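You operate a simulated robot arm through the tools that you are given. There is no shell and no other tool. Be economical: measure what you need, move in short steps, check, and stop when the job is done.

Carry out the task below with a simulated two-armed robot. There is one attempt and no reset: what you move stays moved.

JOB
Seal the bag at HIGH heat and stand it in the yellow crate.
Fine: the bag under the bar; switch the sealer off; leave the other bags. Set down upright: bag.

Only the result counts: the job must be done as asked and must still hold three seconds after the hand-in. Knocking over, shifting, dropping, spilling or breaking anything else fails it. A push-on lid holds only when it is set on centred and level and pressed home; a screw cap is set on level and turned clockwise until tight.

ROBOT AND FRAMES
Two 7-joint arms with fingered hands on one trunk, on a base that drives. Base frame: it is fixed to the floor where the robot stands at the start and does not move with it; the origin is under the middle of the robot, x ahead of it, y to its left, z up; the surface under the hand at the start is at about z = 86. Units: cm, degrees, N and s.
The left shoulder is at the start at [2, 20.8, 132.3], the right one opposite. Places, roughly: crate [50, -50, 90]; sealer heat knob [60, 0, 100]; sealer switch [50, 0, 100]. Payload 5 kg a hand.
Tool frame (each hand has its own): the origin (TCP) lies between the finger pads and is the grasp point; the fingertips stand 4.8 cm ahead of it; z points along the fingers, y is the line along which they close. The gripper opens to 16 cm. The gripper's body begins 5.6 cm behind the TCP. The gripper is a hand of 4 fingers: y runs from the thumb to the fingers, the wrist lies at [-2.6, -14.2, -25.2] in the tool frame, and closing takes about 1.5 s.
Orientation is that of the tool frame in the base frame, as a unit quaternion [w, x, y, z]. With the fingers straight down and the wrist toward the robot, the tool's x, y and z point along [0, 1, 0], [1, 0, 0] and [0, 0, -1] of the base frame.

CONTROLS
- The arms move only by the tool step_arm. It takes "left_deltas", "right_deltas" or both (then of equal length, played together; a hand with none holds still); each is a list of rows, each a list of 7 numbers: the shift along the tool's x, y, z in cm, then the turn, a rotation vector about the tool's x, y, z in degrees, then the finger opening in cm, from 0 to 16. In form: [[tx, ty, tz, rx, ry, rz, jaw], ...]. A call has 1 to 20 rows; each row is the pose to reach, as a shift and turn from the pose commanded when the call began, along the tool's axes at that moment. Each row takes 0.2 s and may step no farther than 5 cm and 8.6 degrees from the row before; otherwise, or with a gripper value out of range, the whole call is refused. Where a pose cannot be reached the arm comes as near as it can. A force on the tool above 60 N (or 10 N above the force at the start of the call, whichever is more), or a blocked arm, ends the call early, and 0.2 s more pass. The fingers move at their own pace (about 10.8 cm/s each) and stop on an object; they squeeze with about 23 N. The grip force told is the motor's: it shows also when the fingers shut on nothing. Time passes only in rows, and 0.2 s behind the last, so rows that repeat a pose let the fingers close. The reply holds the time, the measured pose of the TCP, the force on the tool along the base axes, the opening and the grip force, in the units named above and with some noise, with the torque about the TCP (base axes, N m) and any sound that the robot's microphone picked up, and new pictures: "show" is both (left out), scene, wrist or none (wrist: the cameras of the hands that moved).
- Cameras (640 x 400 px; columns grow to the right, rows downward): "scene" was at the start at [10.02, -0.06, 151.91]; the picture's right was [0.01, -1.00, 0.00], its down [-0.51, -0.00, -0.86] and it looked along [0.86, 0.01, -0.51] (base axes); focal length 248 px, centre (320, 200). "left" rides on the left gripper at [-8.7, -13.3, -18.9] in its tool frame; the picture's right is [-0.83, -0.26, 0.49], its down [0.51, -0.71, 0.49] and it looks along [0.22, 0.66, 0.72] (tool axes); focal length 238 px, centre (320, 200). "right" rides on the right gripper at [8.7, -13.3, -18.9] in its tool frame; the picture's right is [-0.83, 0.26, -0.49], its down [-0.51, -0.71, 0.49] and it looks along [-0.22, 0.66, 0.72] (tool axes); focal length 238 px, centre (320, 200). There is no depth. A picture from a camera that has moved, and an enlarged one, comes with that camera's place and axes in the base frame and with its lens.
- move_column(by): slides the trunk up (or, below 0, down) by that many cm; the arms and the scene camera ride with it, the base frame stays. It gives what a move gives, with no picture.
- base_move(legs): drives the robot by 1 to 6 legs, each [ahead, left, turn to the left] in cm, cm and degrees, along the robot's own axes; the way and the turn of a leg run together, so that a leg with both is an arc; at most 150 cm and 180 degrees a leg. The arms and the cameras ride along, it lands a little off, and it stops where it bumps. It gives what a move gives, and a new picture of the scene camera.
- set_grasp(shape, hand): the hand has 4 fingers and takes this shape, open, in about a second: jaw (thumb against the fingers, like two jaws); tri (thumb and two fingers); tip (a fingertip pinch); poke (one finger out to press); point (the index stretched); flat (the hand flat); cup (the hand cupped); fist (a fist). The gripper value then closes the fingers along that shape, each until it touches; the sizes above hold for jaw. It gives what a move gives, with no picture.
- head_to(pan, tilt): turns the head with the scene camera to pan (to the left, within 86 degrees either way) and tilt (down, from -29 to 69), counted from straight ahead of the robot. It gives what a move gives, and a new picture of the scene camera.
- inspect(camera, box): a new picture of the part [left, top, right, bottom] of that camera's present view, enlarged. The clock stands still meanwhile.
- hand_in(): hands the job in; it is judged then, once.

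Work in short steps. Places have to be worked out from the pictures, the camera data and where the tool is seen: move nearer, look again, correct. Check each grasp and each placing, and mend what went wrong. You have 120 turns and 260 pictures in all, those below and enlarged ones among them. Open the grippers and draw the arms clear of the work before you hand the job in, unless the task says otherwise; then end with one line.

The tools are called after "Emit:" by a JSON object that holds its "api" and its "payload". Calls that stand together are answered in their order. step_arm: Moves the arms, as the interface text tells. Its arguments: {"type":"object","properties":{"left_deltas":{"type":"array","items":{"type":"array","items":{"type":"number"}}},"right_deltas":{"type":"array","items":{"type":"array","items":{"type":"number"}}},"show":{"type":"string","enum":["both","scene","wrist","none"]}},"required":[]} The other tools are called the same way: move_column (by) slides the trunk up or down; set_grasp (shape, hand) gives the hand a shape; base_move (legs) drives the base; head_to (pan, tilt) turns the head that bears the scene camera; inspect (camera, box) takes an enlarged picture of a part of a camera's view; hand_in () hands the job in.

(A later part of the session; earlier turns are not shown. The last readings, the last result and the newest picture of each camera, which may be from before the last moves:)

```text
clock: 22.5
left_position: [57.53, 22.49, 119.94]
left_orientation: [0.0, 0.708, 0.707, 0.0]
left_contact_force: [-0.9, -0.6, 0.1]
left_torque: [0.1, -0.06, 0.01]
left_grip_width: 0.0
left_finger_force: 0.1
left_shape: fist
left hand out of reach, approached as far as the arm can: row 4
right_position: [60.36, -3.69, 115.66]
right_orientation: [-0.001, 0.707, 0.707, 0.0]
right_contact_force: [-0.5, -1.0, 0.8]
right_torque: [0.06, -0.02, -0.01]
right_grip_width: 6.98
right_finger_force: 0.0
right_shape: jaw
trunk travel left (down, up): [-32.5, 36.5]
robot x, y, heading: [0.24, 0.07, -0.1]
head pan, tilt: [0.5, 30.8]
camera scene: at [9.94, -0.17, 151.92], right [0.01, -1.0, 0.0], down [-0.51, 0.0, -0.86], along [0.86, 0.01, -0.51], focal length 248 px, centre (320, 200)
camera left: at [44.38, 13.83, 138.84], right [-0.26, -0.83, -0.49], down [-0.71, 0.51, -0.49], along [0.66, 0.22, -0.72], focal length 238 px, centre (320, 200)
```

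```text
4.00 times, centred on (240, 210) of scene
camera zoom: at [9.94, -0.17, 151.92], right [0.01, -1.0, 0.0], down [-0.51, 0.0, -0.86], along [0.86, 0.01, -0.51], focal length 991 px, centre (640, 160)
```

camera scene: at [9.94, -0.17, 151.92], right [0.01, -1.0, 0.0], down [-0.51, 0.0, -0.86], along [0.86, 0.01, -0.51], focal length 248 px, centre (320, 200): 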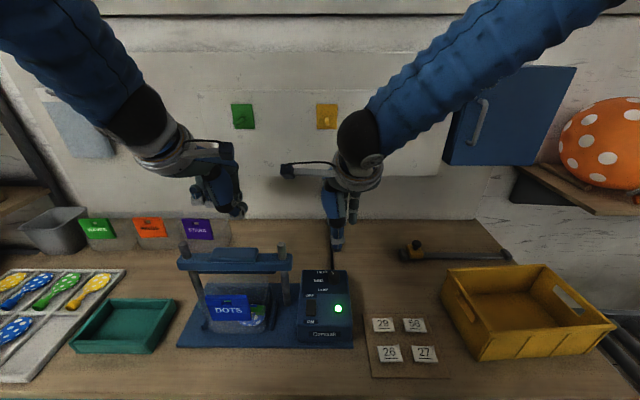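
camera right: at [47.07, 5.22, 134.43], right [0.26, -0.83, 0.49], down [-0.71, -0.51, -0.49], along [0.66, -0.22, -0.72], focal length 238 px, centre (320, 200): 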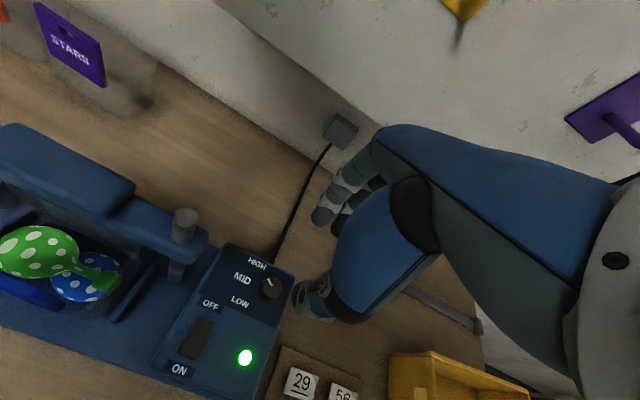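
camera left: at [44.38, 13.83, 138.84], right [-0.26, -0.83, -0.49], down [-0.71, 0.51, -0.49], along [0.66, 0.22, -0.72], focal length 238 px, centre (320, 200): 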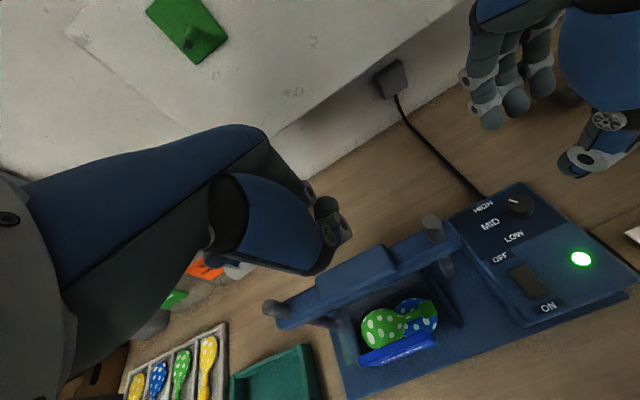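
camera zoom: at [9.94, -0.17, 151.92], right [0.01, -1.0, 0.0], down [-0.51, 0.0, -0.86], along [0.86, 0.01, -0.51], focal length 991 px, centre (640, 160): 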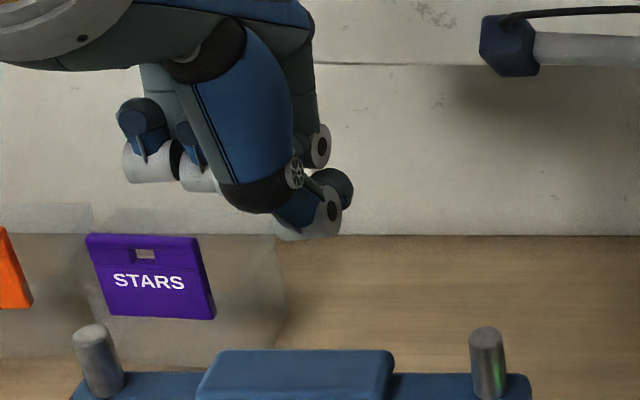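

The fist hangs above the plate with its lowest part about at TCP height. I lower it until it nearly touches.

Emit:
{"api": "step_arm", "payload": {"left_deltas": [[0, 0, 3, 0, 0, 0, 0], [0, 0, 6, 0, 0, 0, 0], [0, 0, 8, 0, 0, 0, 0], [0, 0, 9, 0, 0, 0, 0], [0, 0, 9, 0, 0, 0, 0]]}}

Emit:
{"api": "inspect", "payload": {"camera": "scene", "box": [160, 200, 320, 300]}}

Emit:
{"api": "inspect", "payload": {"camera": "right", "box": [0, 0, 240, 200]}}

```text
clock: 23.7
left_position: [57.67, 22.54, 110.96]
left_orientation: [0.0, 0.707, 0.708, 0.0]
left_contact_force: [-0.3, -0.9, -0.8]
left_torque: [0.06, -0.02, 0.01]
left_grip_width: 0.0
left_finger_force: 0.0
left_shape: fist
right_position: [60.41, -3.51, 115.6]
right_orientation: [-0.001, 0.708, 0.707, 0.001]
right_contact_force: [-0.1, 0.5, -0.1]
right_torque: [0.01, -0.01, 0.01]
right_grip_width: 6.97
right_finger_force: 0.0
right_shape: jaw
trunk travel left (down, up): [-32.5, 36.5]
robot x, y, heading: [-0.1, -0.25, -0.1]
head pan, tilt: [0.5, 30.8]
camera scene: at [9.99, -0.11, 151.91], right [0.01, -1.0, 0.0], down [-0.51, 0.0, -0.86], along [0.86, 0.01, -0.51], focal length 248 px, centre (320, 200)
camera left: at [44.49, 13.98, 129.96], right [-0.26, -0.83, -0.49], down [-0.71, 0.51, -0.49], along [0.66, 0.22, -0.72], focal length 238 px, centre (320, 200)
```

scene: 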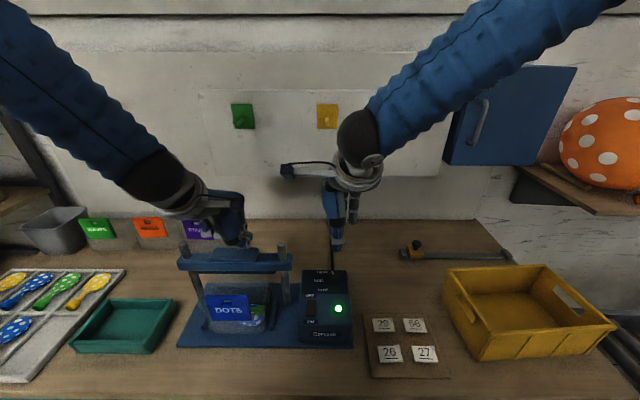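
left: 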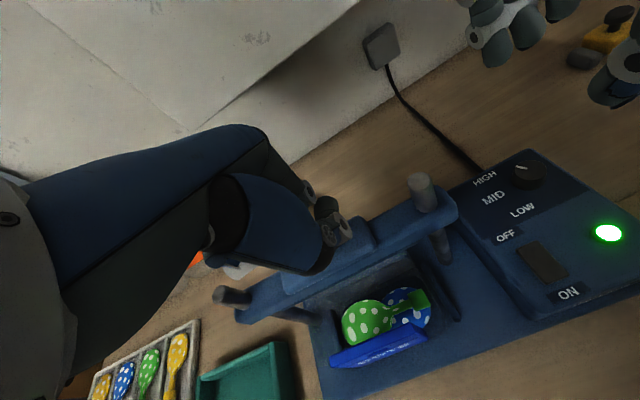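

```text
4.00 times, centred on (240, 250) of scene
camera zoom: at [9.99, -0.11, 151.91], right [0.01, -1.0, 0.0], down [-0.51, 0.0, -0.86], along [0.86, 0.01, -0.51], focal length 991 px, centre (640, 0)
```

zoom: 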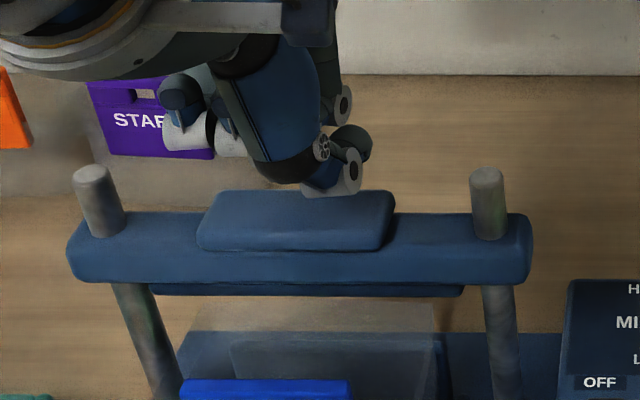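

```text
2.00 times, centred on (120, 100) of right
camera zoom: at [46.98, 5.18, 134.59], right [0.26, -0.83, 0.49], down [-0.71, -0.51, -0.49], along [0.66, -0.22, -0.72], focal length 477 px, centre (720, 400)
```

zoom: 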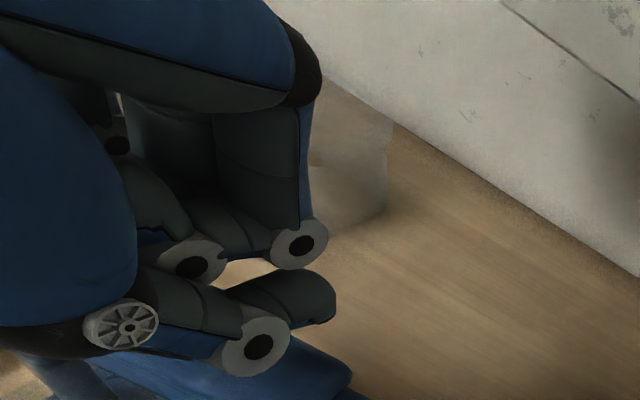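

The fist is just above the plate. I press downward slowly, watching the force.

Emit:
{"api": "step_arm", "payload": {"left_deltas": [[0, 0, 0.7, 0, 0, 0, 0], [0, 0, 1.4, 0, 0, 0, 0], [0, 0, 2.1, 0, 0, 0, 0], [0, 0, 2.8, 0, 0, 0, 0], [0, 0, 3.5, 0, 0, 0, 0]], "show": "none"}}

Emit:
{"api": "inspect", "payload": {"camera": "scene", "box": [160, 200, 320, 300]}}

```text
clock: 24.9
left_position: [57.59, 22.48, 107.5]
left_orientation: [-0.001, 0.707, 0.707, 0.001]
left_contact_force: [0.3, 0.1, 3.5]
left_torque: [-0.11, -0.07, 0.01]
left_grip_width: 0.0
left_finger_force: 0.1
left_shape: fist
right_position: [60.29, -3.51, 115.66]
right_orientation: [0.0, 0.707, 0.707, 0.0]
right_contact_force: [0.0, -0.2, 0.1]
right_torque: [0.01, 0.05, 0.0]
right_grip_width: 6.96
right_finger_force: 0.0
right_shape: jaw
trunk travel left (down, up): [-32.5, 36.5]
robot x, y, heading: [-0.06, -0.15, -0.0]
head pan, tilt: [0.5, 30.8]
```

```text
4.00 times, centred on (240, 250) of scene
camera zoom: at [10.03, -0.05, 151.91], right [0.01, -1.0, 0.0], down [-0.51, 0.0, -0.86], along [0.86, 0.01, -0.51], focal length 991 px, centre (640, 0)
```

zoom: 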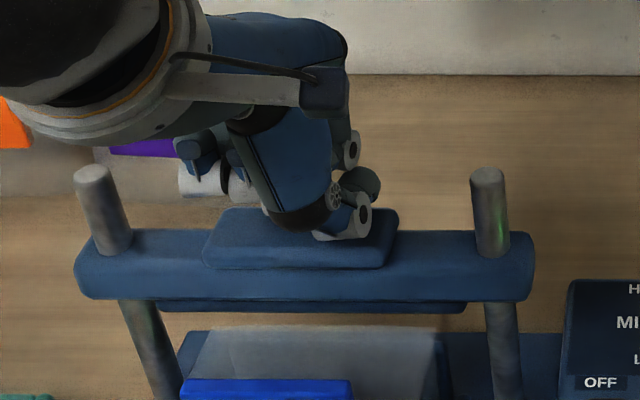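

The bar has come down about 1.5 cm with only 3.5 N. I continue pressing.

Emit:
{"api": "step_arm", "payload": {"left_deltas": [[0, 0, 0.7, 0, 0, 0, 0], [0, 0, 1.4, 0, 0, 0, 0], [0, 0, 2.1, 0, 0, 0, 0], [0, 0, 2.8, 0, 0, 0, 0], [0, 0, 3.5, 0, 0, 0, 0], [0, 0, 4, 0, 0, 0, 0]], "show": "none"}}

Emit:
{"api": "inspect", "payload": {"camera": "scene", "box": [160, 220, 352, 340]}}

```text
clock: 26.3
left_position: [57.51, 22.59, 103.82]
left_orientation: [0.003, 0.706, 0.708, 0.003]
left_contact_force: [-7.0, 2.8, 43.9]
left_torque: [-1.33, -0.14, -0.19]
left_grip_width: 0.03
left_finger_force: 0.0
left_shape: fist
right_position: [60.12, -3.52, 115.68]
right_orientation: [0.0, 0.707, 0.707, 0.0]
right_contact_force: [1.2, -0.2, 0.7]
right_torque: [-0.05, 0.02, 0.04]
right_grip_width: 6.98
right_finger_force: 0.1
right_shape: jaw
trunk travel left (down, up): [-32.5, 36.5]
robot x, y, heading: [0.01, 0.05, 0.0]
head pan, tilt: [0.5, 30.8]
```

```text
3.33 times, centred on (256, 280) of scene
camera zoom: at [9.68, -0.1, 151.98], right [0.01, -1.0, 0.0], down [-0.51, 0.0, -0.86], along [0.86, 0.01, -0.51], focal length 826 px, centre (533, -67)
```

zoom: 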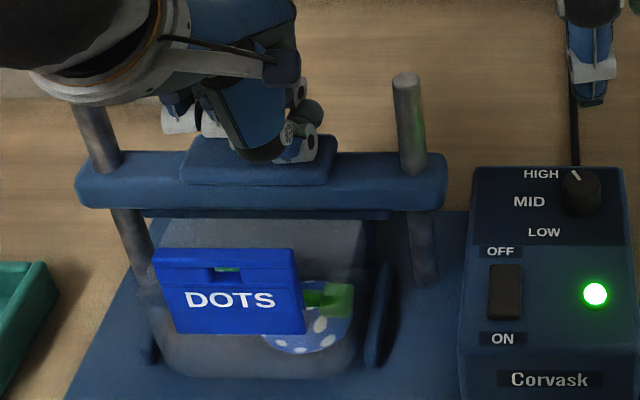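

The bar has met a stop, with 44 N, and sits on the bag's mouth. I hold the pressure and listen for a signal.

Emit:
{"api": "step_arm", "payload": {"left_deltas": [[0, 0, 0.1, 0, 0, 0, 0], [0, 0, 0.1, 0, 0, 0, 0], [0, 0, 0.1, 0, 0, 0, 0], [0, 0, 0.1, 0, 0, 0, 0], [0, 0, 0.1, 0, 0, 0, 0], [0, 0, 0.1, 0, 0, 0, 0], [0, 0, 0.1, 0, 0, 0, 0], [0, 0, 0.1, 0, 0, 0, 0], [0, 0, 0.1, 0, 0, 0, 0], [0, 0, 0.1, 0, 0, 0, 0]], "show": "wrist"}}

Emit:
{"api": "inspect", "payload": {"camera": "scene", "box": [160, 220, 352, 340]}}

```text
clock: 26.9
left_position: [57.91, 22.56, 103.81]
left_orientation: [0.005, 0.707, 0.707, 0.004]
left_contact_force: [-7.7, 1.7, 36.2]
left_torque: [-1.06, -0.03, -0.22]
left_grip_width: 0.0
left_finger_force: 0.1
left_shape: fist
right_position: [60.22, -3.44, 115.7]
right_orientation: [-0.001, 0.707, 0.707, 0.001]
right_contact_force: [0.7, -0.5, -0.5]
right_torque: [-0.03, 0.02, -0.03]
right_grip_width: 6.97
right_finger_force: 0.1
right_shape: jaw
trunk travel left (down, up): [-32.5, 36.5]
robot x, y, heading: [-0.22, -0.21, 0.2]
head pan, tilt: [0.5, 30.8]
stopped in row 2 (left hand): the force on the tool passed its limit at 62 N (the readings are from after the stop); the commanded pose is now the measured one
camera left: at [44.52, 14.0, 122.65], right [-0.25, -0.84, -0.49], down [-0.7, 0.5, -0.5], along [0.66, 0.22, -0.71], focal length 238 px, centre (320, 200)
```

left: 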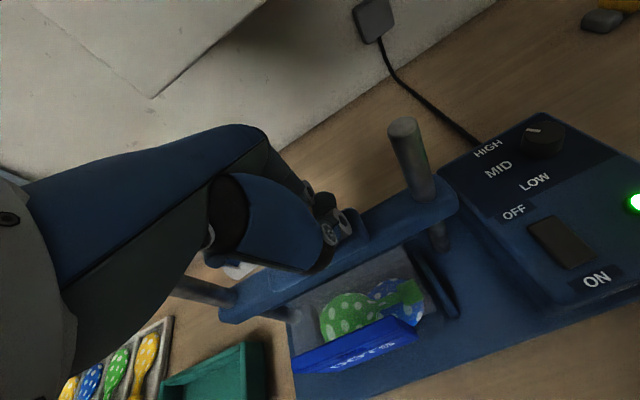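

```text
3.33 times, centred on (256, 280) of scene
camera zoom: at [9.82, -0.06, 151.91], right [0.01, -1.0, 0.0], down [-0.51, 0.0, -0.86], along [0.86, 0.01, -0.51], focal length 826 px, centre (533, -67)
```

zoom: 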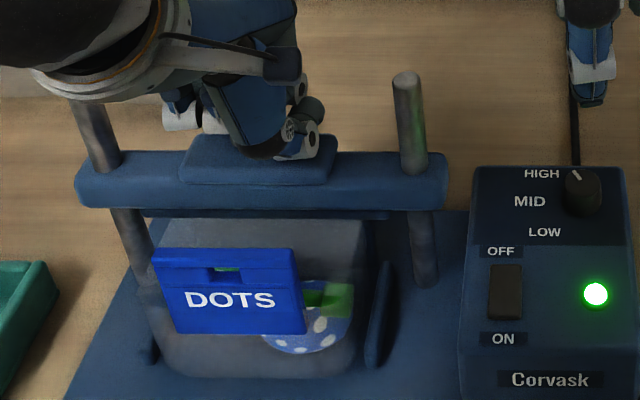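

I am pressing with about 36 N, so I hold this pose for four seconds.

Emit:
{"api": "step_arm", "payload": {"left_deltas": [[0, 0, 0, 0, 0, 0, 0], [0, 0, 0, 0, 0, 0, 0], [0, 0, 0, 0, 0, 0, 0], [0, 0, 0, 0, 0, 0, 0], [0, 0, 0, 0, 0, 0, 0], [0, 0, 0, 0, 0, 0, 0], [0, 0, 0, 0, 0, 0, 0], [0, 0, 0, 0, 0, 0, 0], [0, 0, 0, 0, 0, 0, 0], [0, 0, 0, 0, 0, 0, 0], [0, 0, 0, 0, 0, 0, 0], [0, 0, 0, 0, 0, 0, 0], [0, 0, 0, 0, 0, 0, 0], [0, 0, 0, 0, 0, 0, 0], [0, 0, 0, 0, 0, 0, 0], [0, 0, 0, 0, 0, 0, 0], [0, 0, 0, 0, 0, 0, 0], [0, 0, 0, 0, 0, 0, 0], [0, 0, 0, 0, 0, 0, 0], [0, 0, 0, 0, 0, 0, 0]], "show": "none"}}

Emit:
{"api": "inspect", "payload": {"camera": "scene", "box": [160, 220, 352, 340]}}

```text
clock: 31.1
left_position: [57.81, 22.62, 103.79]
left_orientation: [0.003, 0.707, 0.707, 0.003]
left_contact_force: [-1.2, 3.5, 49.3]
left_torque: [-1.58, -0.01, -0.04]
left_grip_width: 0.02
left_finger_force: 0.1
left_shape: fist
right_position: [60.01, -3.55, 115.77]
right_orientation: [0.002, 0.706, 0.708, 0.001]
right_contact_force: [-0.5, 0.4, 0.1]
right_torque: [0.02, 0.0, 0.02]
right_grip_width: 6.98
right_finger_force: 0.1
right_shape: jaw
trunk travel left (down, up): [-32.5, 36.5]
robot x, y, heading: [-0.15, 0.08, 0.1]
head pan, tilt: [0.5, 30.8]
```

```text
3.33 times, centred on (256, 280) of scene
camera zoom: at [9.72, -0.11, 151.94], right [0.01, -1.0, 0.0], down [-0.51, 0.0, -0.86], along [0.86, 0.01, -0.51], focal length 826 px, centre (533, -67)
```

zoom: 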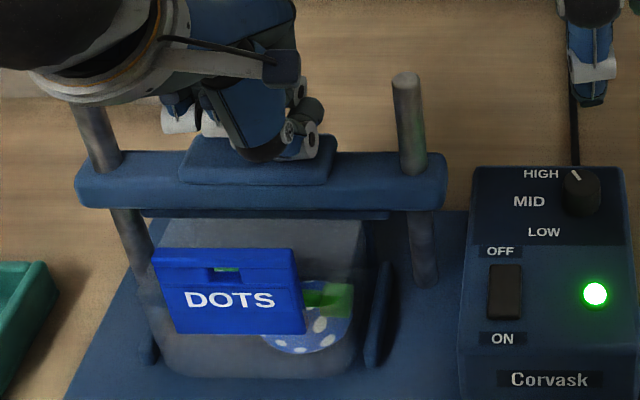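

I held it about 5 s with no sound. I let the bar rise and look for a seal line on the bag.

Emit:
{"api": "step_arm", "payload": {"left_deltas": [[0, 0, -1, 0, 0, 0, 0], [0, 0, -2, 0, 0, 0, 0], [0, 0, -4, 0, 0, 0, 0], [0, 0, -7, 0, 0, 0, 0], [0, 0, -11, 0, 0, 0, 0], [0, 0, -15, 0, 0, 0, 0], [0, 0, -15, 0, 0, 0, 0]], "show": "wrist"}}

Emit:
{"api": "inspect", "payload": {"camera": "scene", "box": [170, 235, 298, 340]}}

Emit:
{"api": "inspect", "payload": {"camera": "right", "box": [0, 100, 160, 330]}}

```text
clock: 32.7
left_position: [57.92, 22.84, 118.51]
left_orientation: [0.002, 0.706, 0.708, 0.002]
left_contact_force: [0.9, 0.7, -0.2]
left_torque: [0.0, 0.08, -0.02]
left_grip_width: 0.0
left_finger_force: 0.0
left_shape: fist
right_position: [60.35, -3.39, 115.49]
right_orientation: [-0.001, 0.707, 0.707, 0.0]
right_contact_force: [0.8, -0.1, -0.2]
right_torque: [-0.02, 0.06, -0.03]
right_grip_width: 6.95
right_finger_force: 0.1
right_shape: jaw
trunk travel left (down, up): [-32.5, 36.5]
robot x, y, heading: [0.07, -0.11, -0.2]
head pan, tilt: [0.5, 30.8]
camera left: at [44.74, 14.26, 137.43], right [-0.25, -0.84, -0.49], down [-0.71, 0.5, -0.49], along [0.66, 0.22, -0.72], focal length 238 px, centre (320, 200)
```

left: 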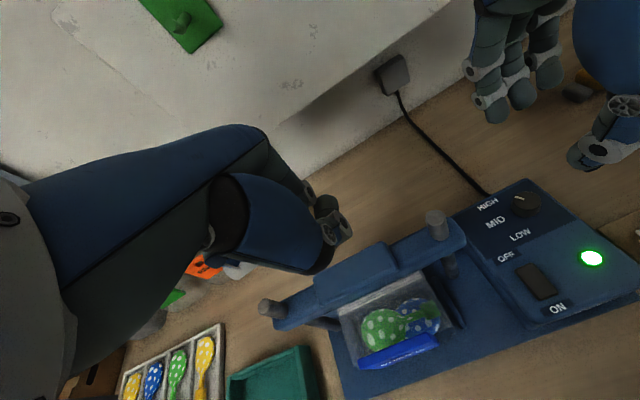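

```text
3.81 times, centred on (234, 288) of scene
camera zoom: at [10.15, 0.01, 151.89], right [0.01, -1.0, 0.0], down [-0.51, -0.01, -0.86], along [0.86, 0.01, -0.51], focal length 944 px, centre (648, -133)
```

zoom: 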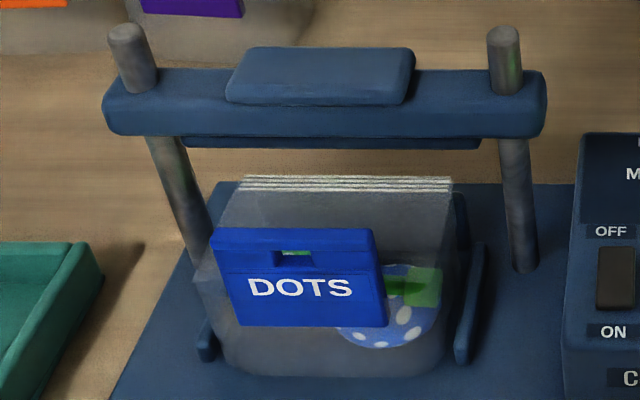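

```text
1.74 times, centred on (80, 215) of right
camera zoom: at [47.1, 5.31, 134.52], right [0.26, -0.83, 0.49], down [-0.71, -0.51, -0.49], along [0.65, -0.22, -0.72], focal length 414 px, centre (737, 174)
```

zoom: 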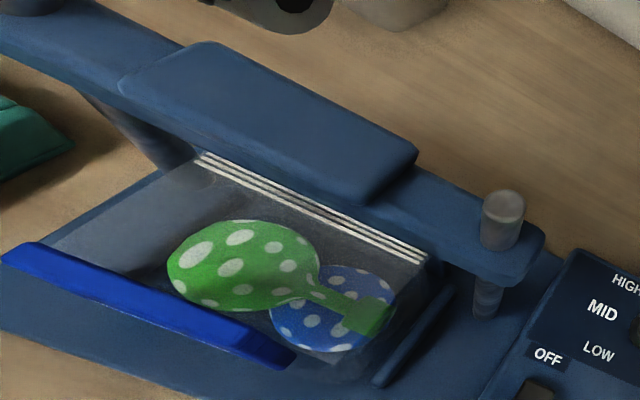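

The bag's mouth now shows three seal lines and the bag is closed. Next I switch off: I shape the right hand to poke and bring it above the OFF end of the rocker, about (52.7, 2.8, 95).

Emit:
{"api": "set_grasp", "payload": {"hand": "right", "shape": "poke"}}

Emit:
{"api": "step_arm", "payload": {"right_deltas": [[2, -2.5, 0, 0, 0, 0, 0], [4, -5, 0, 0, 0, 0, 0], [6.3, -7.6, 0, 0, 0, 0, 0], [6.3, -7.6, 3, 0, 0, 0, 0], [6.3, -7.6, 5, 0, 0, 0, 0], [6.3, -7.6, 5, 0, 0, 0, 0]]}}

Emit:
{"api": "inspect", "payload": {"camera": "scene", "box": [240, 200, 400, 340]}}

Emit:
{"api": "inspect", "payload": {"camera": "right", "box": [200, 180, 400, 330]}}

```text
clock: 33.6
left_position: [57.92, 22.72, 118.58]
left_orientation: [0.002, 0.707, 0.708, 0.001]
left_contact_force: [0.4, -0.2, -0.1]
left_torque: [0.03, -0.01, -0.01]
left_grip_width: 0.0
left_finger_force: 0.2
left_shape: fist
right_position: [60.3, -3.4, 115.44]
right_orientation: [0.0, 0.707, 0.707, 0.0]
right_contact_force: [-0.1, 0.1, -0.5]
right_torque: [-0.04, 0.02, 0.0]
right_grip_width: 0.01
right_finger_force: 0.0
right_shape: poke
trunk travel left (down, up): [-32.5, 36.5]
robot x, y, heading: [0.22, 0.16, -0.0]
head pan, tilt: [0.5, 30.8]
```

```text
clock: 35.0
left_position: [57.88, 22.82, 118.5]
left_orientation: [0.002, 0.706, 0.708, 0.002]
left_contact_force: [-0.2, 0.8, 0.0]
left_torque: [-0.04, -0.01, -0.02]
left_grip_width: 0.0
left_finger_force: 0.1
left_shape: fist
right_position: [52.76, 2.73, 110.59]
right_orientation: [0.0, 0.707, 0.707, 0.0]
right_contact_force: [0.1, 0.3, 0.2]
right_torque: [0.03, -0.02, -0.01]
right_grip_width: 0.0
right_finger_force: 0.0
right_shape: poke
trunk travel left (down, up): [-32.5, 36.5]
robot x, y, heading: [0.02, 0.04, -0.2]
head pan, tilt: [0.5, 30.8]
camera scene: at [10.0, -0.06, 151.91], right [0.01, -1.0, 0.0], down [-0.51, 0.0, -0.86], along [0.86, 0.01, -0.51], focal length 248 px, centre (320, 200)
camera right: at [39.39, 11.41, 129.54], right [0.26, -0.83, 0.49], down [-0.71, -0.51, -0.49], along [0.66, -0.22, -0.72], focal length 238 px, centre (320, 200)
```

scene: 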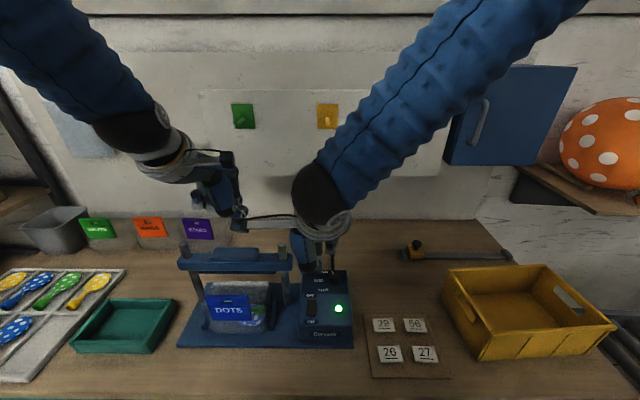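
right: 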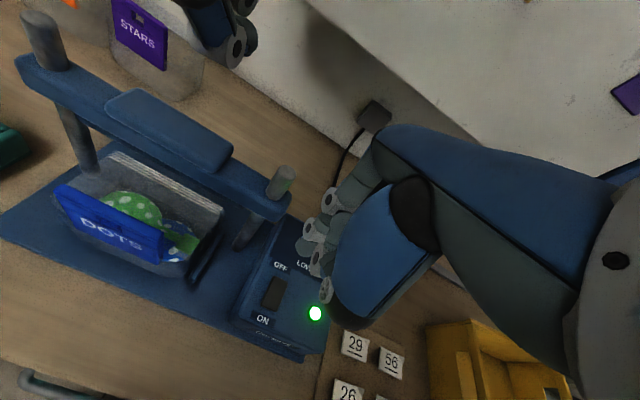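

```text
2.86 times, centred on (320, 270) of scene
camera zoom: at [10.0, -0.06, 151.91], right [0.01, -1.0, 0.0], down [-0.51, 0.0, -0.86], along [0.86, 0.01, -0.51], focal length 708 px, centre (320, 0)
```

zoom: 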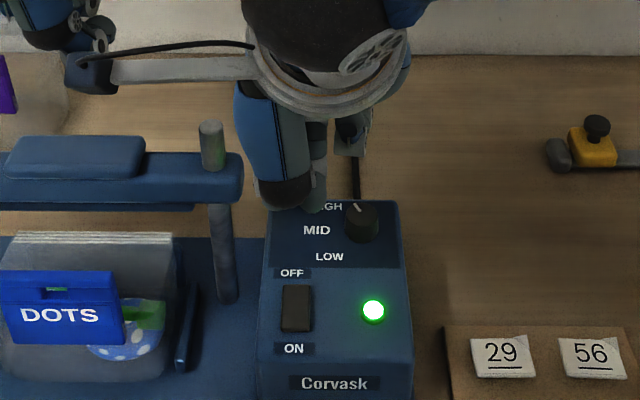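

```text
2.67 times, centred on (300, 255) of right
camera zoom: at [39.39, 11.41, 129.54], right [0.26, -0.83, 0.49], down [-0.71, -0.51, -0.49], along [0.66, -0.22, -0.72], focal length 636 px, centre (373, 53)
```

zoom: 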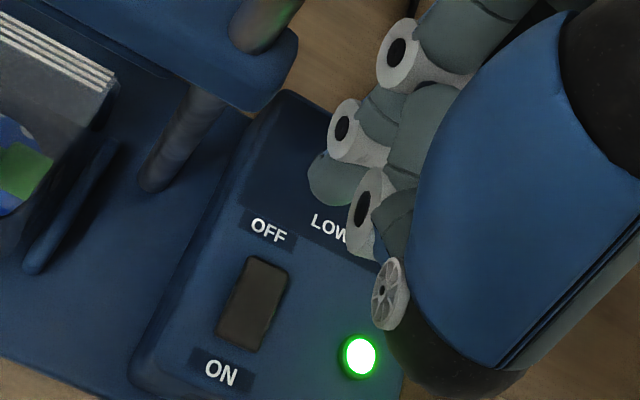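

The poking finger's tip is at about (54, 2, 104). I lower 6 cm and look again.

Emit:
{"api": "step_arm", "payload": {"right_deltas": [[0, -0.5, 2, 0, 0, 0, 0], [0, -1, 4, 0, 0, 0, 0], [0, -1, 6, 0, 0, 0, 0], [0, -1, 6, 0, 0, 0, 0]], "show": "none"}}

Emit:
{"api": "inspect", "payload": {"camera": "scene", "box": [260, 240, 380, 340]}}

Emit:
{"api": "inspect", "payload": {"camera": "right", "box": [200, 180, 400, 330]}}

Emit:
{"api": "inspect", "payload": {"camera": "left", "box": [420, 160, 640, 330]}}

```text
clock: 36.0
left_position: [57.86, 22.74, 118.68]
left_orientation: [0.002, 0.707, 0.708, 0.001]
left_contact_force: [-0.1, -0.5, 0.7]
left_torque: [0.03, -0.03, 0.02]
left_grip_width: 0.03
left_finger_force: 0.2
left_shape: fist
right_position: [51.72, 2.84, 104.51]
right_orientation: [0.0, 0.707, 0.707, 0.0]
right_contact_force: [0.1, 0.8, 0.9]
right_torque: [0.0, -0.08, 0.0]
right_grip_width: 0.0
right_finger_force: 0.1
right_shape: poke
trunk travel left (down, up): [-32.5, 36.5]
robot x, y, heading: [-0.03, -0.03, -0.0]
head pan, tilt: [0.5, 30.8]
```

```text
4.00 times, centred on (320, 290) of scene
camera zoom: at [9.97, -0.07, 151.92], right [0.01, -1.0, 0.0], down [-0.51, 0.0, -0.86], along [0.86, 0.01, -0.51], focal length 991 px, centre (320, -160)
```

zoom: 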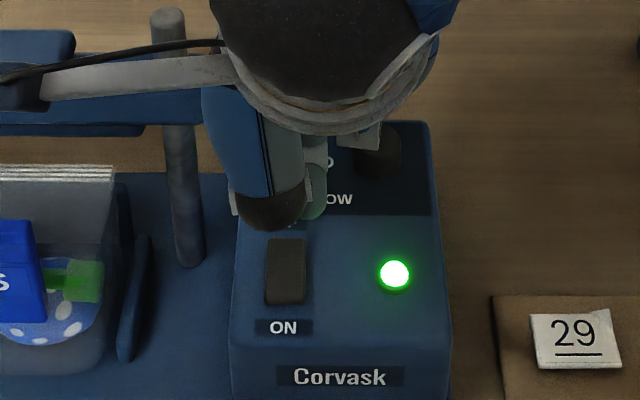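

```text
2.67 times, centred on (300, 255) of right
camera zoom: at [38.31, 11.5, 123.55], right [0.26, -0.83, 0.49], down [-0.71, -0.51, -0.49], along [0.66, -0.22, -0.72], focal length 636 px, centre (373, 53)
```

zoom: 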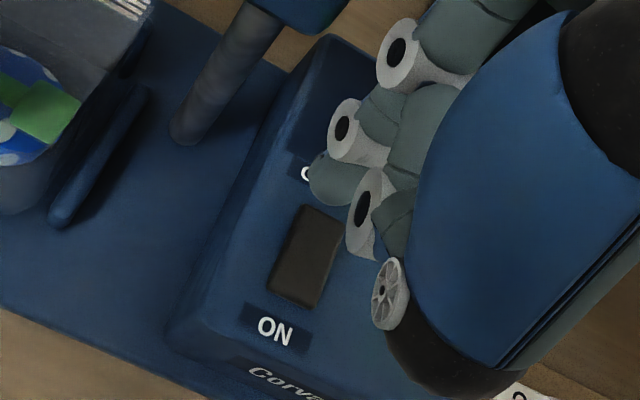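

```text
2.35 times, centred on (530, 245) of left
camera zoom: at [44.58, 14.17, 137.49], right [-0.25, -0.83, -0.49], down [-0.71, 0.5, -0.49], along [0.66, 0.22, -0.72], focal length 561 px, centre (-174, 94)
```

zoom: 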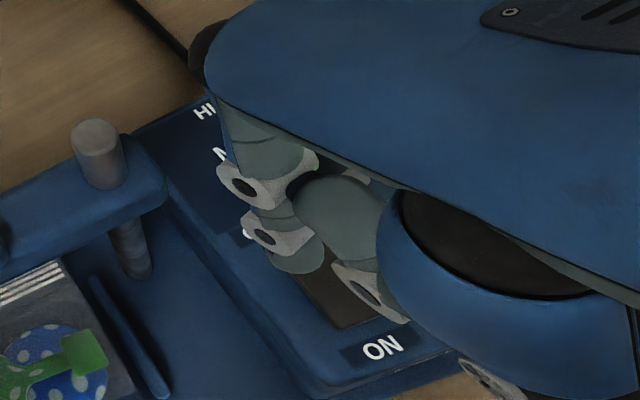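

The fingertip is about 7 cm below the TCP, close above the OFF end of the rocker. I press down slowly.

Emit:
{"api": "step_arm", "payload": {"right_deltas": [[0, -0.3, 0.8, 0, 0, 0, 0], [0, -0.3, 1.5, 0, 0, 0, 0], [0, -0.3, 2, 0, 0, 0, 0], [0, -0.3, 2.5, 0, 0, 0, 0], [0, -0.3, 3, 0, 0, 0, 0]], "show": "none"}}

Emit:
{"api": "inspect", "payload": {"camera": "scene", "box": [260, 240, 380, 340]}}

Emit:
{"api": "inspect", "payload": {"camera": "right", "box": [200, 180, 400, 330]}}

```text
clock: 37.2
left_position: [57.95, 22.79, 118.54]
left_orientation: [0.002, 0.706, 0.708, 0.001]
left_contact_force: [-0.3, -1.1, -0.2]
left_torque: [0.02, 0.01, 0.0]
left_grip_width: 0.0
left_finger_force: 0.1
left_shape: fist
right_position: [51.48, 2.96, 101.53]
right_orientation: [0.0, 0.707, 0.707, 0.0]
right_contact_force: [-0.7, 0.0, 0.0]
right_torque: [-0.02, 0.03, -0.05]
right_grip_width: 0.0
right_finger_force: 0.1
right_shape: poke
trunk travel left (down, up): [-32.5, 36.5]
robot x, y, heading: [-0.17, -0.06, 0.1]
head pan, tilt: [0.5, 30.8]
```

```text
4.00 times, centred on (320, 290) of scene
camera zoom: at [10.03, -0.02, 151.91], right [0.01, -1.0, 0.0], down [-0.51, -0.01, -0.86], along [0.86, 0.01, -0.51], focal length 991 px, centre (320, -160)
```

zoom: 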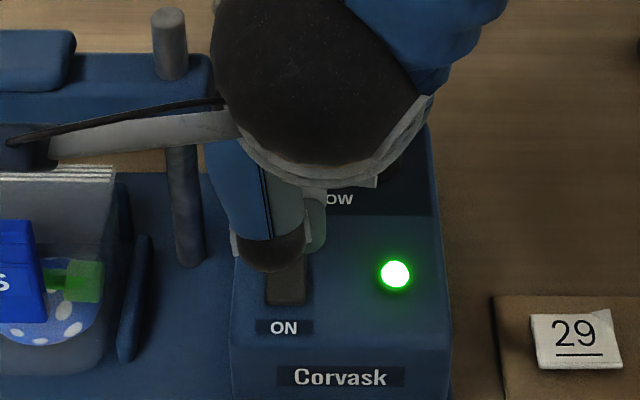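

```text
2.67 times, centred on (300, 255) of right
camera zoom: at [38.13, 11.59, 120.56], right [0.26, -0.83, 0.49], down [-0.71, -0.51, -0.49], along [0.66, -0.22, -0.72], focal length 636 px, centre (373, 53)
```

zoom: 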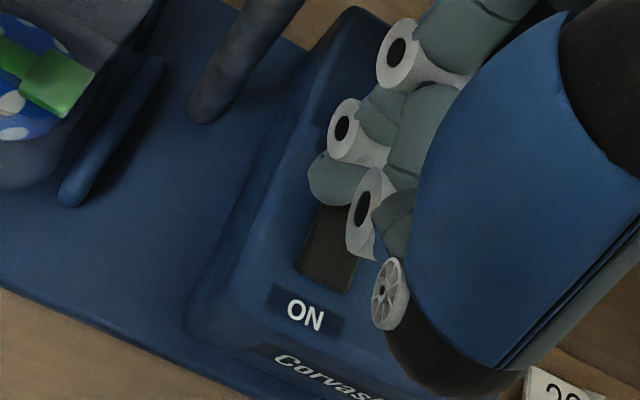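

No contact yet, and the tip looks about 1 cm too far left of the rocker. I shift right by 1.2 cm and go further down.

Emit:
{"api": "step_arm", "payload": {"right_deltas": [[-0.6, 0, 0, 0, 0, 0, 0], [-1.2, 0, 0, 0, 0, 0, 0], [-1.2, 0, 0.5, 0, 0, 0, 0], [-1.2, 0, 1, 0, 0, 0, 0], [-1.2, 0, 1.5, 0, 0, 0, 0], [-1.2, 0, 2, 0, 0, 0, 0]], "show": "none"}}

Emit:
{"api": "inspect", "payload": {"camera": "scene", "box": [260, 240, 380, 340]}}

Emit:
{"api": "inspect", "payload": {"camera": "right", "box": [200, 180, 400, 330]}}

Emit:
{"api": "inspect", "payload": {"camera": "left", "box": [460, 200, 620, 330]}}

```text
clock: 38.6
left_position: [57.96, 22.87, 118.57]
left_orientation: [0.002, 0.706, 0.708, 0.001]
left_contact_force: [0.7, -0.3, -0.3]
left_torque: [0.0, 0.05, -0.03]
left_grip_width: 0.02
left_finger_force: 0.0
left_shape: fist
right_position: [52.0, 1.88, 100.42]
right_orientation: [0.003, 0.708, 0.706, 0.009]
right_contact_force: [-4.1, 0.6, 27.2]
right_torque: [0.32, 0.15, 0.07]
right_grip_width: 0.0
right_finger_force: 0.1
right_shape: poke
trunk travel left (down, up): [-32.5, 36.5]
robot x, y, heading: [0.08, 0.18, 0.1]
head pan, tilt: [0.5, 30.8]
stopped in row 6 (right hand): the force on the tool passed its limit at 63 N (the readings are from after the stop); the commanded pose is now the measured one
```

```text
4.00 times, centred on (320, 290) of scene
camera zoom: at [9.98, -0.05, 151.9], right [0.01, -1.0, 0.0], down [-0.51, 0.0, -0.86], along [0.86, 0.01, -0.51], focal length 991 px, centre (320, -160)
```

zoom: 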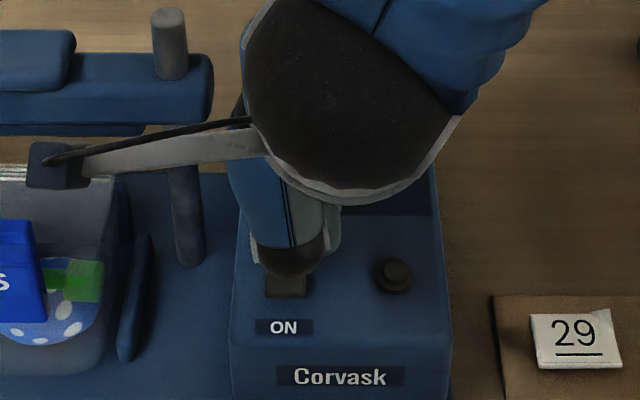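

```text
2.67 times, centred on (300, 255) of right
camera zoom: at [38.44, 10.5, 119.19], right [0.25, -0.84, 0.48], down [-0.7, -0.5, -0.51], along [0.67, -0.21, -0.71], focal length 636 px, centre (373, 53)
```

zoom: 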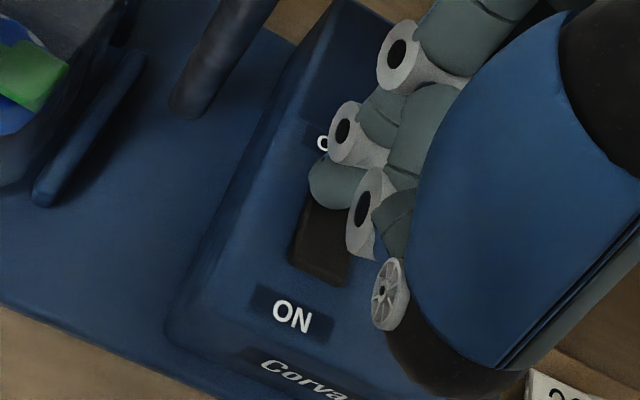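

```text
3.08 times, centred on (540, 265) of left
camera zoom: at [44.59, 14.19, 137.47], right [-0.25, -0.84, -0.49], down [-0.71, 0.5, -0.5], along [0.66, 0.22, -0.72], focal length 733 px, centre (-357, 0)
```

zoom: 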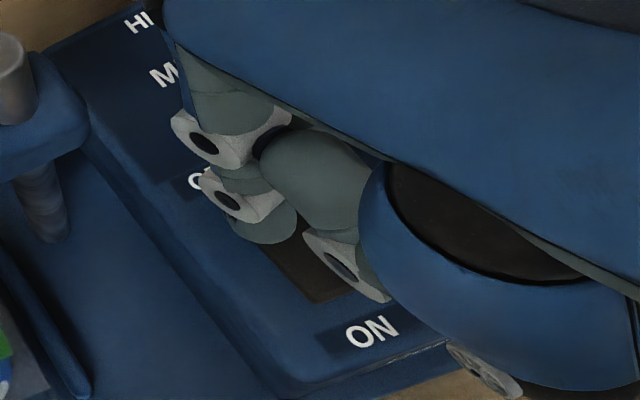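

The lamp has gone out, so the sealer is off. I lift the right hand away and take close looks at the bag to plan the grasp.

Emit:
{"api": "step_arm", "payload": {"right_deltas": [[0, 0, -3, 0, 0, 0, 0], [0, 0, -7, 0, 0, 0, 0], [0, 0, -12, 0, 0, 0, 0], [-4, 0, -15, 0, 0, 0, 0], [-8, 0, -17, 0, 0, 0, 0], [-12, 0, -17, 0, 0, 0, 0], [-12, 0, -17, 0, 0, 0, 0]], "show": "scene"}}

Emit:
{"api": "inspect", "payload": {"camera": "right", "box": [0, 100, 260, 330]}}

Emit:
{"api": "inspect", "payload": {"camera": "left", "box": [310, 250, 480, 390]}}

Emit:
{"api": "inspect", "payload": {"camera": "scene", "box": [170, 235, 370, 350]}}

```text
clock: 40.2
left_position: [57.81, 22.84, 118.46]
left_orientation: [0.002, 0.705, 0.709, 0.002]
left_contact_force: [-0.7, 0.3, 0.8]
left_torque: [-0.06, 0.0, -0.01]
left_grip_width: 0.0
left_finger_force: 0.2
left_shape: fist
right_position: [51.93, -10.3, 116.82]
right_orientation: [0.004, 0.707, 0.707, 0.006]
right_contact_force: [0.7, -0.1, 0.4]
right_torque: [-0.12, 0.0, -0.04]
right_grip_width: 0.0
right_finger_force: 0.1
right_shape: poke
trunk travel left (down, up): [-32.5, 36.5]
robot x, y, heading: [0.06, 0.07, -0.1]
head pan, tilt: [0.5, 30.8]
camera scene: at [10.02, 0.11, 151.91], right [0.01, -1.0, 0.0], down [-0.51, -0.01, -0.86], along [0.86, 0.01, -0.51], focal length 248 px, centre (320, 200)
```

scene: 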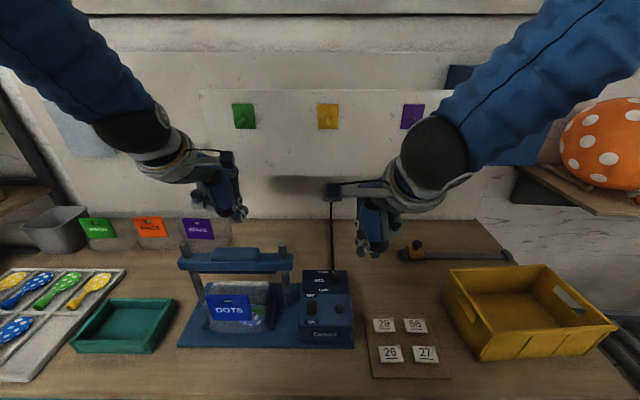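

```text
1.74 times, centred on (130, 215) of right
camera zoom: at [38.24, -1.57, 135.72], right [0.25, -0.84, 0.49], down [-0.7, -0.5, -0.5], along [0.66, -0.22, -0.71], focal length 414 px, centre (650, 174)
```

zoom: 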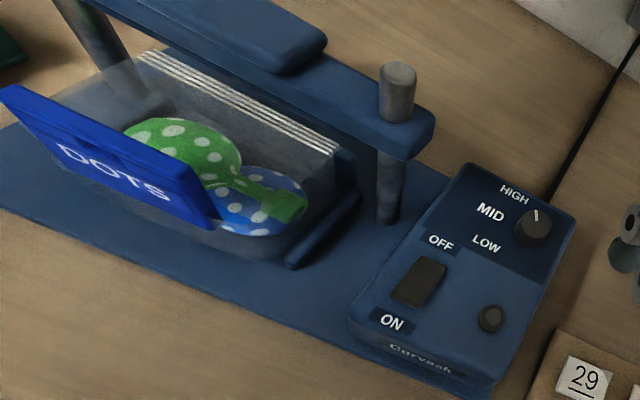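

```text
2.86 times, centred on (395, 320) of left
camera zoom: at [44.63, 14.36, 137.45], right [-0.25, -0.84, -0.49], down [-0.71, 0.5, -0.5], along [0.66, 0.22, -0.72], focal length 681 px, centre (106, -143)
```

zoom: 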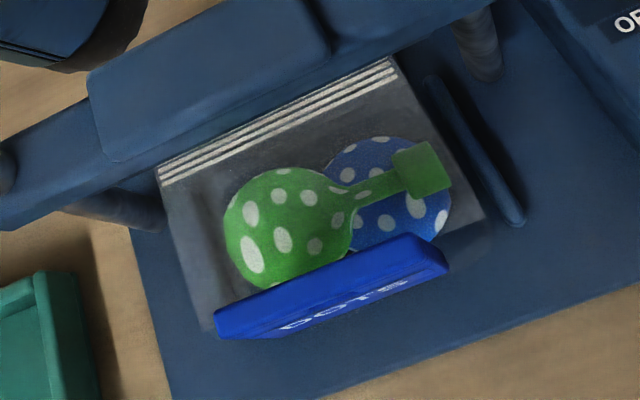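

```text
3.20 times, centred on (270, 292) of scene
camera zoom: at [10.02, 0.11, 151.91], right [0.01, -1.0, 0.0], down [-0.51, -0.01, -0.86], along [0.86, 0.01, -0.51], focal length 793 px, centre (480, -96)
```

zoom: 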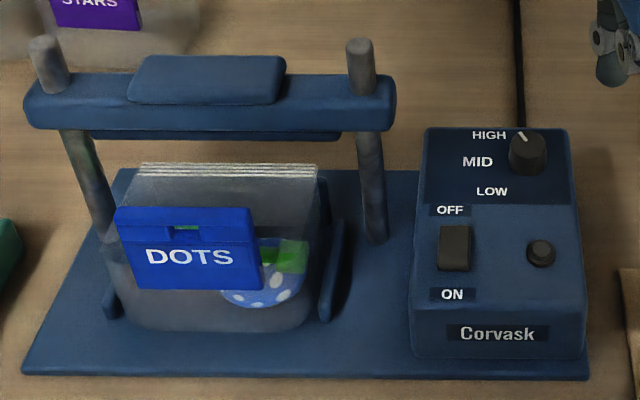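

The sealer is off and the bag is intact. I plan to grip the DOTS card with the right hand and pull the bag out forward, so first I raise both hands and open the right one to jaw.

Emit:
{"api": "step_arm", "payload": {"left_deltas": [[0, 0, -4, 0, 0, 0, 0], [2, 0, -8, 0, 0, 0, 0], [6, 0, -11, 0, 0, 0, 0], [10, 0, -13, 0, 0, 0, 0], [13, 0, -13, 0, 0, 0, 0]], "right_deltas": [[0, 0, -4, 0, 0, 0, 0], [0, 1, -8, 0, 0, 0, 0], [0, 2, -11, 0, 0, 0, 0], [0, 3, -13, 0, 0, 0, 0], [0, 4, -13, 0, 0, 0, 0]], "show": "none"}}

Emit:
{"api": "set_grasp", "payload": {"hand": "right", "shape": "jaw"}}

Emit:
{"api": "base_move", "payload": {"legs": [[-14, 22, 0]]}}

```text
clock: 41.5
left_position: [58.01, 22.75, 121.38]
left_orientation: [0.001, 0.707, 0.708, 0.001]
left_contact_force: [0.4, 0.9, 0.4]
left_torque: [-0.04, 0.05, 0.0]
left_grip_width: 0.01
left_finger_force: 0.0
left_shape: fist
left hand out of reach, approached as far as the arm can: row 1, 2, 3, 4, 5
right_position: [55.72, -10.39, 130.06]
right_orientation: [0.002, 0.707, 0.707, 0.006]
right_contact_force: [0.2, 0.3, -0.7]
right_torque: [-0.03, 0.08, 0.06]
right_grip_width: 0.0
right_finger_force: 0.0
right_shape: poke
trunk travel left (down, up): [-32.5, 36.5]
robot x, y, heading: [-0.14, -0.02, -0.1]
head pan, tilt: [0.5, 30.8]
```

```text
clock: 42.4
left_position: [57.96, 22.85, 121.52]
left_orientation: [0.002, 0.707, 0.708, 0.002]
left_contact_force: [0.1, -0.2, -0.5]
left_torque: [-0.01, 0.01, -0.06]
left_grip_width: 0.02
left_finger_force: 0.0
left_shape: fist
right_position: [55.58, -10.36, 130.15]
right_orientation: [0.003, 0.708, 0.707, 0.006]
right_contact_force: [0.7, 0.0, 0.1]
right_torque: [-0.01, 0.02, -0.03]
right_grip_width: 15.98
right_finger_force: 0.1
right_shape: jaw
trunk travel left (down, up): [-32.5, 36.5]
robot x, y, heading: [-0.29, -0.38, -0.2]
head pan, tilt: [0.5, 30.8]
```

```text
clock: 44.2
left_position: [44.07, 44.93, 121.58]
left_orientation: [0.002, 0.706, 0.709, 0.002]
left_contact_force: [-0.7, 0.2, 0.9]
left_torque: [-0.05, -0.03, -0.03]
left_grip_width: 0.0
left_finger_force: 0.0
left_shape: fist
right_position: [41.84, 11.86, 130.14]
right_orientation: [0.003, 0.709, 0.706, 0.007]
right_contact_force: [0.9, 1.1, -0.1]
right_torque: [-0.08, -0.04, 0.01]
right_grip_width: 15.99
right_finger_force: 0.1
right_shape: jaw
trunk travel left (down, up): [-32.5, 36.5]
robot x, y, heading: [-13.67, 21.86, 0.2]
head pan, tilt: [0.5, 30.8]
camera scene: at [-3.84, 22.15, 151.91], right [0.01, -1.0, 0.0], down [-0.51, -0.01, -0.86], along [0.86, 0.01, -0.51], focal length 248 px, centre (320, 200)
```

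scene: 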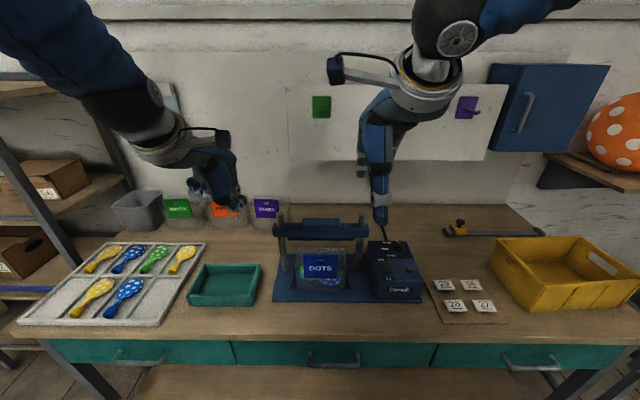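

Both hands are clear. I bring the right hand above the card, near (48.6, 22.3), to refine its place.

Emit:
{"api": "step_arm", "payload": {"right_deltas": [[3, 2, 3, 0, 0, 0, 10], [6, 4, 6, 0, 0, 0, 6], [9, 6, 10, 0, 0, 0, 6], [10.5, 6.8, 14, 0, 0, 0, 6], [10.5, 6.8, 17, 0, 0, 0, 6], [10.5, 6.8, 17, 0, 0, 0, 6]]}}

Emit:
{"api": "inspect", "payload": {"camera": "right", "box": [180, 180, 400, 350]}}

Emit:
{"api": "inspect", "payload": {"camera": "scene", "box": [260, 200, 388, 310]}}

```text
refused: row 3 steps farther than a row can; nothing moved
```

```text
2.35 times, centred on (290, 265) of right
camera zoom: at [28.2, 20.53, 149.0], right [0.25, -0.84, 0.49], down [-0.7, -0.5, -0.5], along [0.67, -0.22, -0.71], focal length 561 px, centre (391, 47)
```

zoom: 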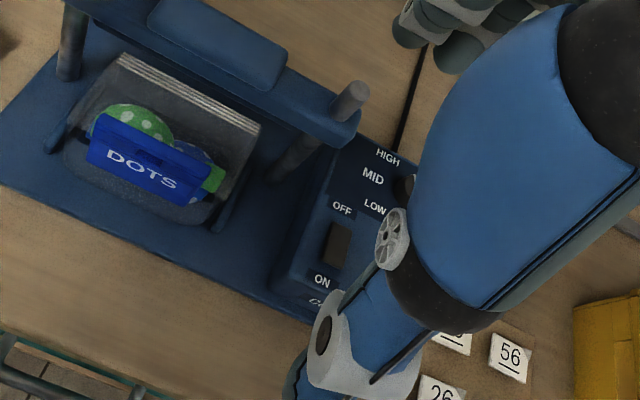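

```text
3.64 times, centred on (324, 255) of scene
camera zoom: at [-3.84, 22.15, 151.91], right [0.01, -1.0, 0.0], down [-0.51, -0.01, -0.86], along [0.86, 0.01, -0.51], focal length 901 px, centre (306, 0)
```

zoom: 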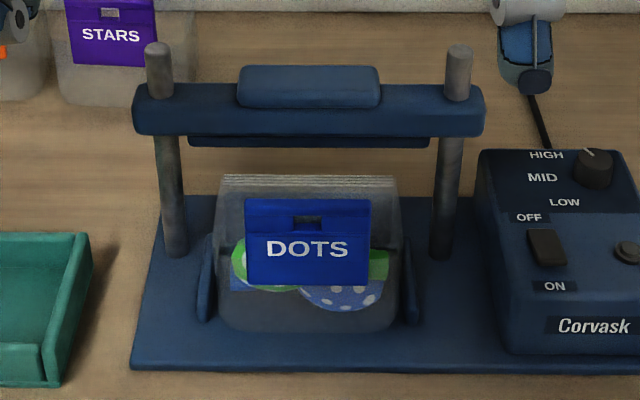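

From two views the card's top edge is at (48.7, 22.7, 102.3), about 10 cm wide. I repeat the approach with smaller steps.

Emit:
{"api": "step_arm", "payload": {"right_deltas": [[2, 1.3, 3, 0, 0, 0, 10], [4, 2.6, 6, 0, 0, 0, 6], [6, 3.9, 9, 0, 0, 0, 6], [8, 5.2, 12, 0, 0, 0, 6], [10, 6.3, 15, 0, 0, 0, 6], [10.8, 6.9, 17.5, 0, 0, 0, 6], [10.8, 6.9, 17.5, 0, 0, 0, 6]]}}

Emit:
{"api": "inspect", "payload": {"camera": "right", "box": [180, 180, 400, 350]}}

Emit:
{"api": "inspect", "payload": {"camera": "scene", "box": [260, 180, 388, 290]}}

```text
clock: 45.8
left_position: [44.14, 45.02, 121.52]
left_orientation: [0.002, 0.706, 0.708, 0.001]
left_contact_force: [-0.5, 0.0, 0.7]
left_torque: [0.0, -0.03, 0.04]
left_grip_width: 0.0
left_finger_force: 0.1
left_shape: fist
right_position: [48.84, 22.59, 112.76]
right_orientation: [0.003, 0.708, 0.707, 0.007]
right_contact_force: [-0.4, -1.2, 0.9]
right_torque: [0.0, -0.04, 0.0]
right_grip_width: 6.07
right_finger_force: 0.1
right_shape: jaw
trunk travel left (down, up): [-32.5, 36.5]
robot x, y, heading: [-13.86, 22.27, -0.0]
head pan, tilt: [0.5, 30.8]
camera scene: at [-3.87, 22.1, 151.92], right [0.01, -1.0, 0.0], down [-0.51, -0.01, -0.86], along [0.86, 0.01, -0.51], focal length 248 px, centre (320, 200)
camera right: at [35.2, 31.25, 131.56], right [0.25, -0.84, 0.49], down [-0.7, -0.5, -0.5], along [0.67, -0.22, -0.71], focal length 238 px, centre (320, 200)
```

scene: 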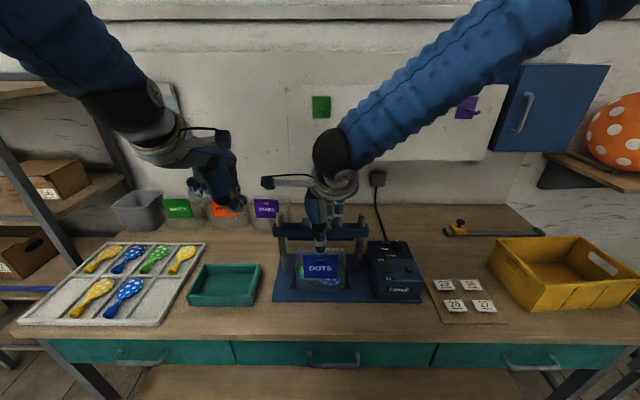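
right: 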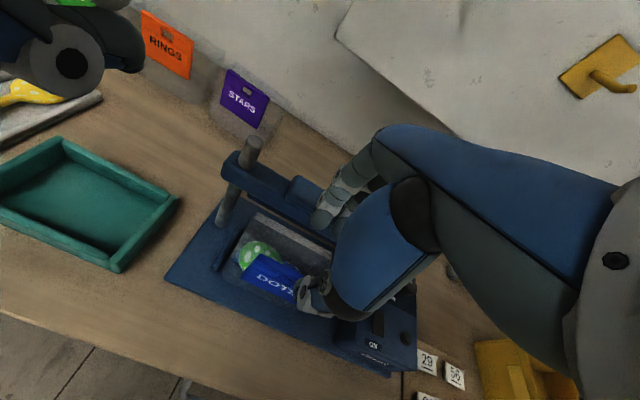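

```text
2.35 times, centred on (290, 265) of right
camera zoom: at [35.2, 31.25, 131.56], right [0.25, -0.84, 0.49], down [-0.7, -0.5, -0.5], along [0.67, -0.22, -0.71], focal length 561 px, centre (391, 47)
```

zoom: 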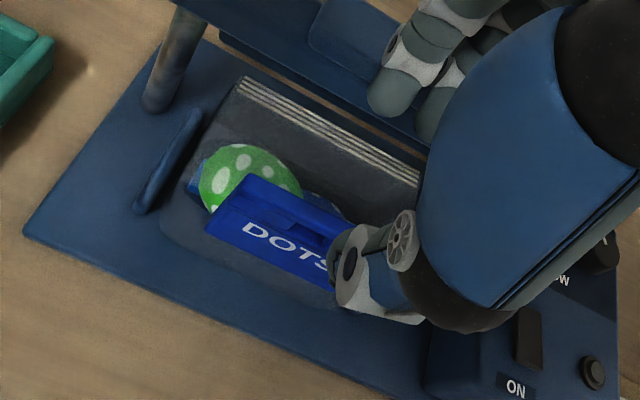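

```text
3.64 times, centred on (324, 235) of scene
camera zoom: at [-3.87, 22.1, 151.92], right [0.01, -1.0, 0.0], down [-0.51, -0.01, -0.86], along [0.86, 0.01, -0.51], focal length 901 px, centre (306, 73)
```

zoom: 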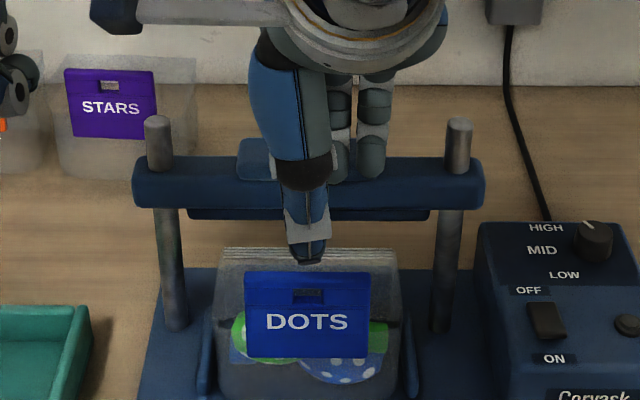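

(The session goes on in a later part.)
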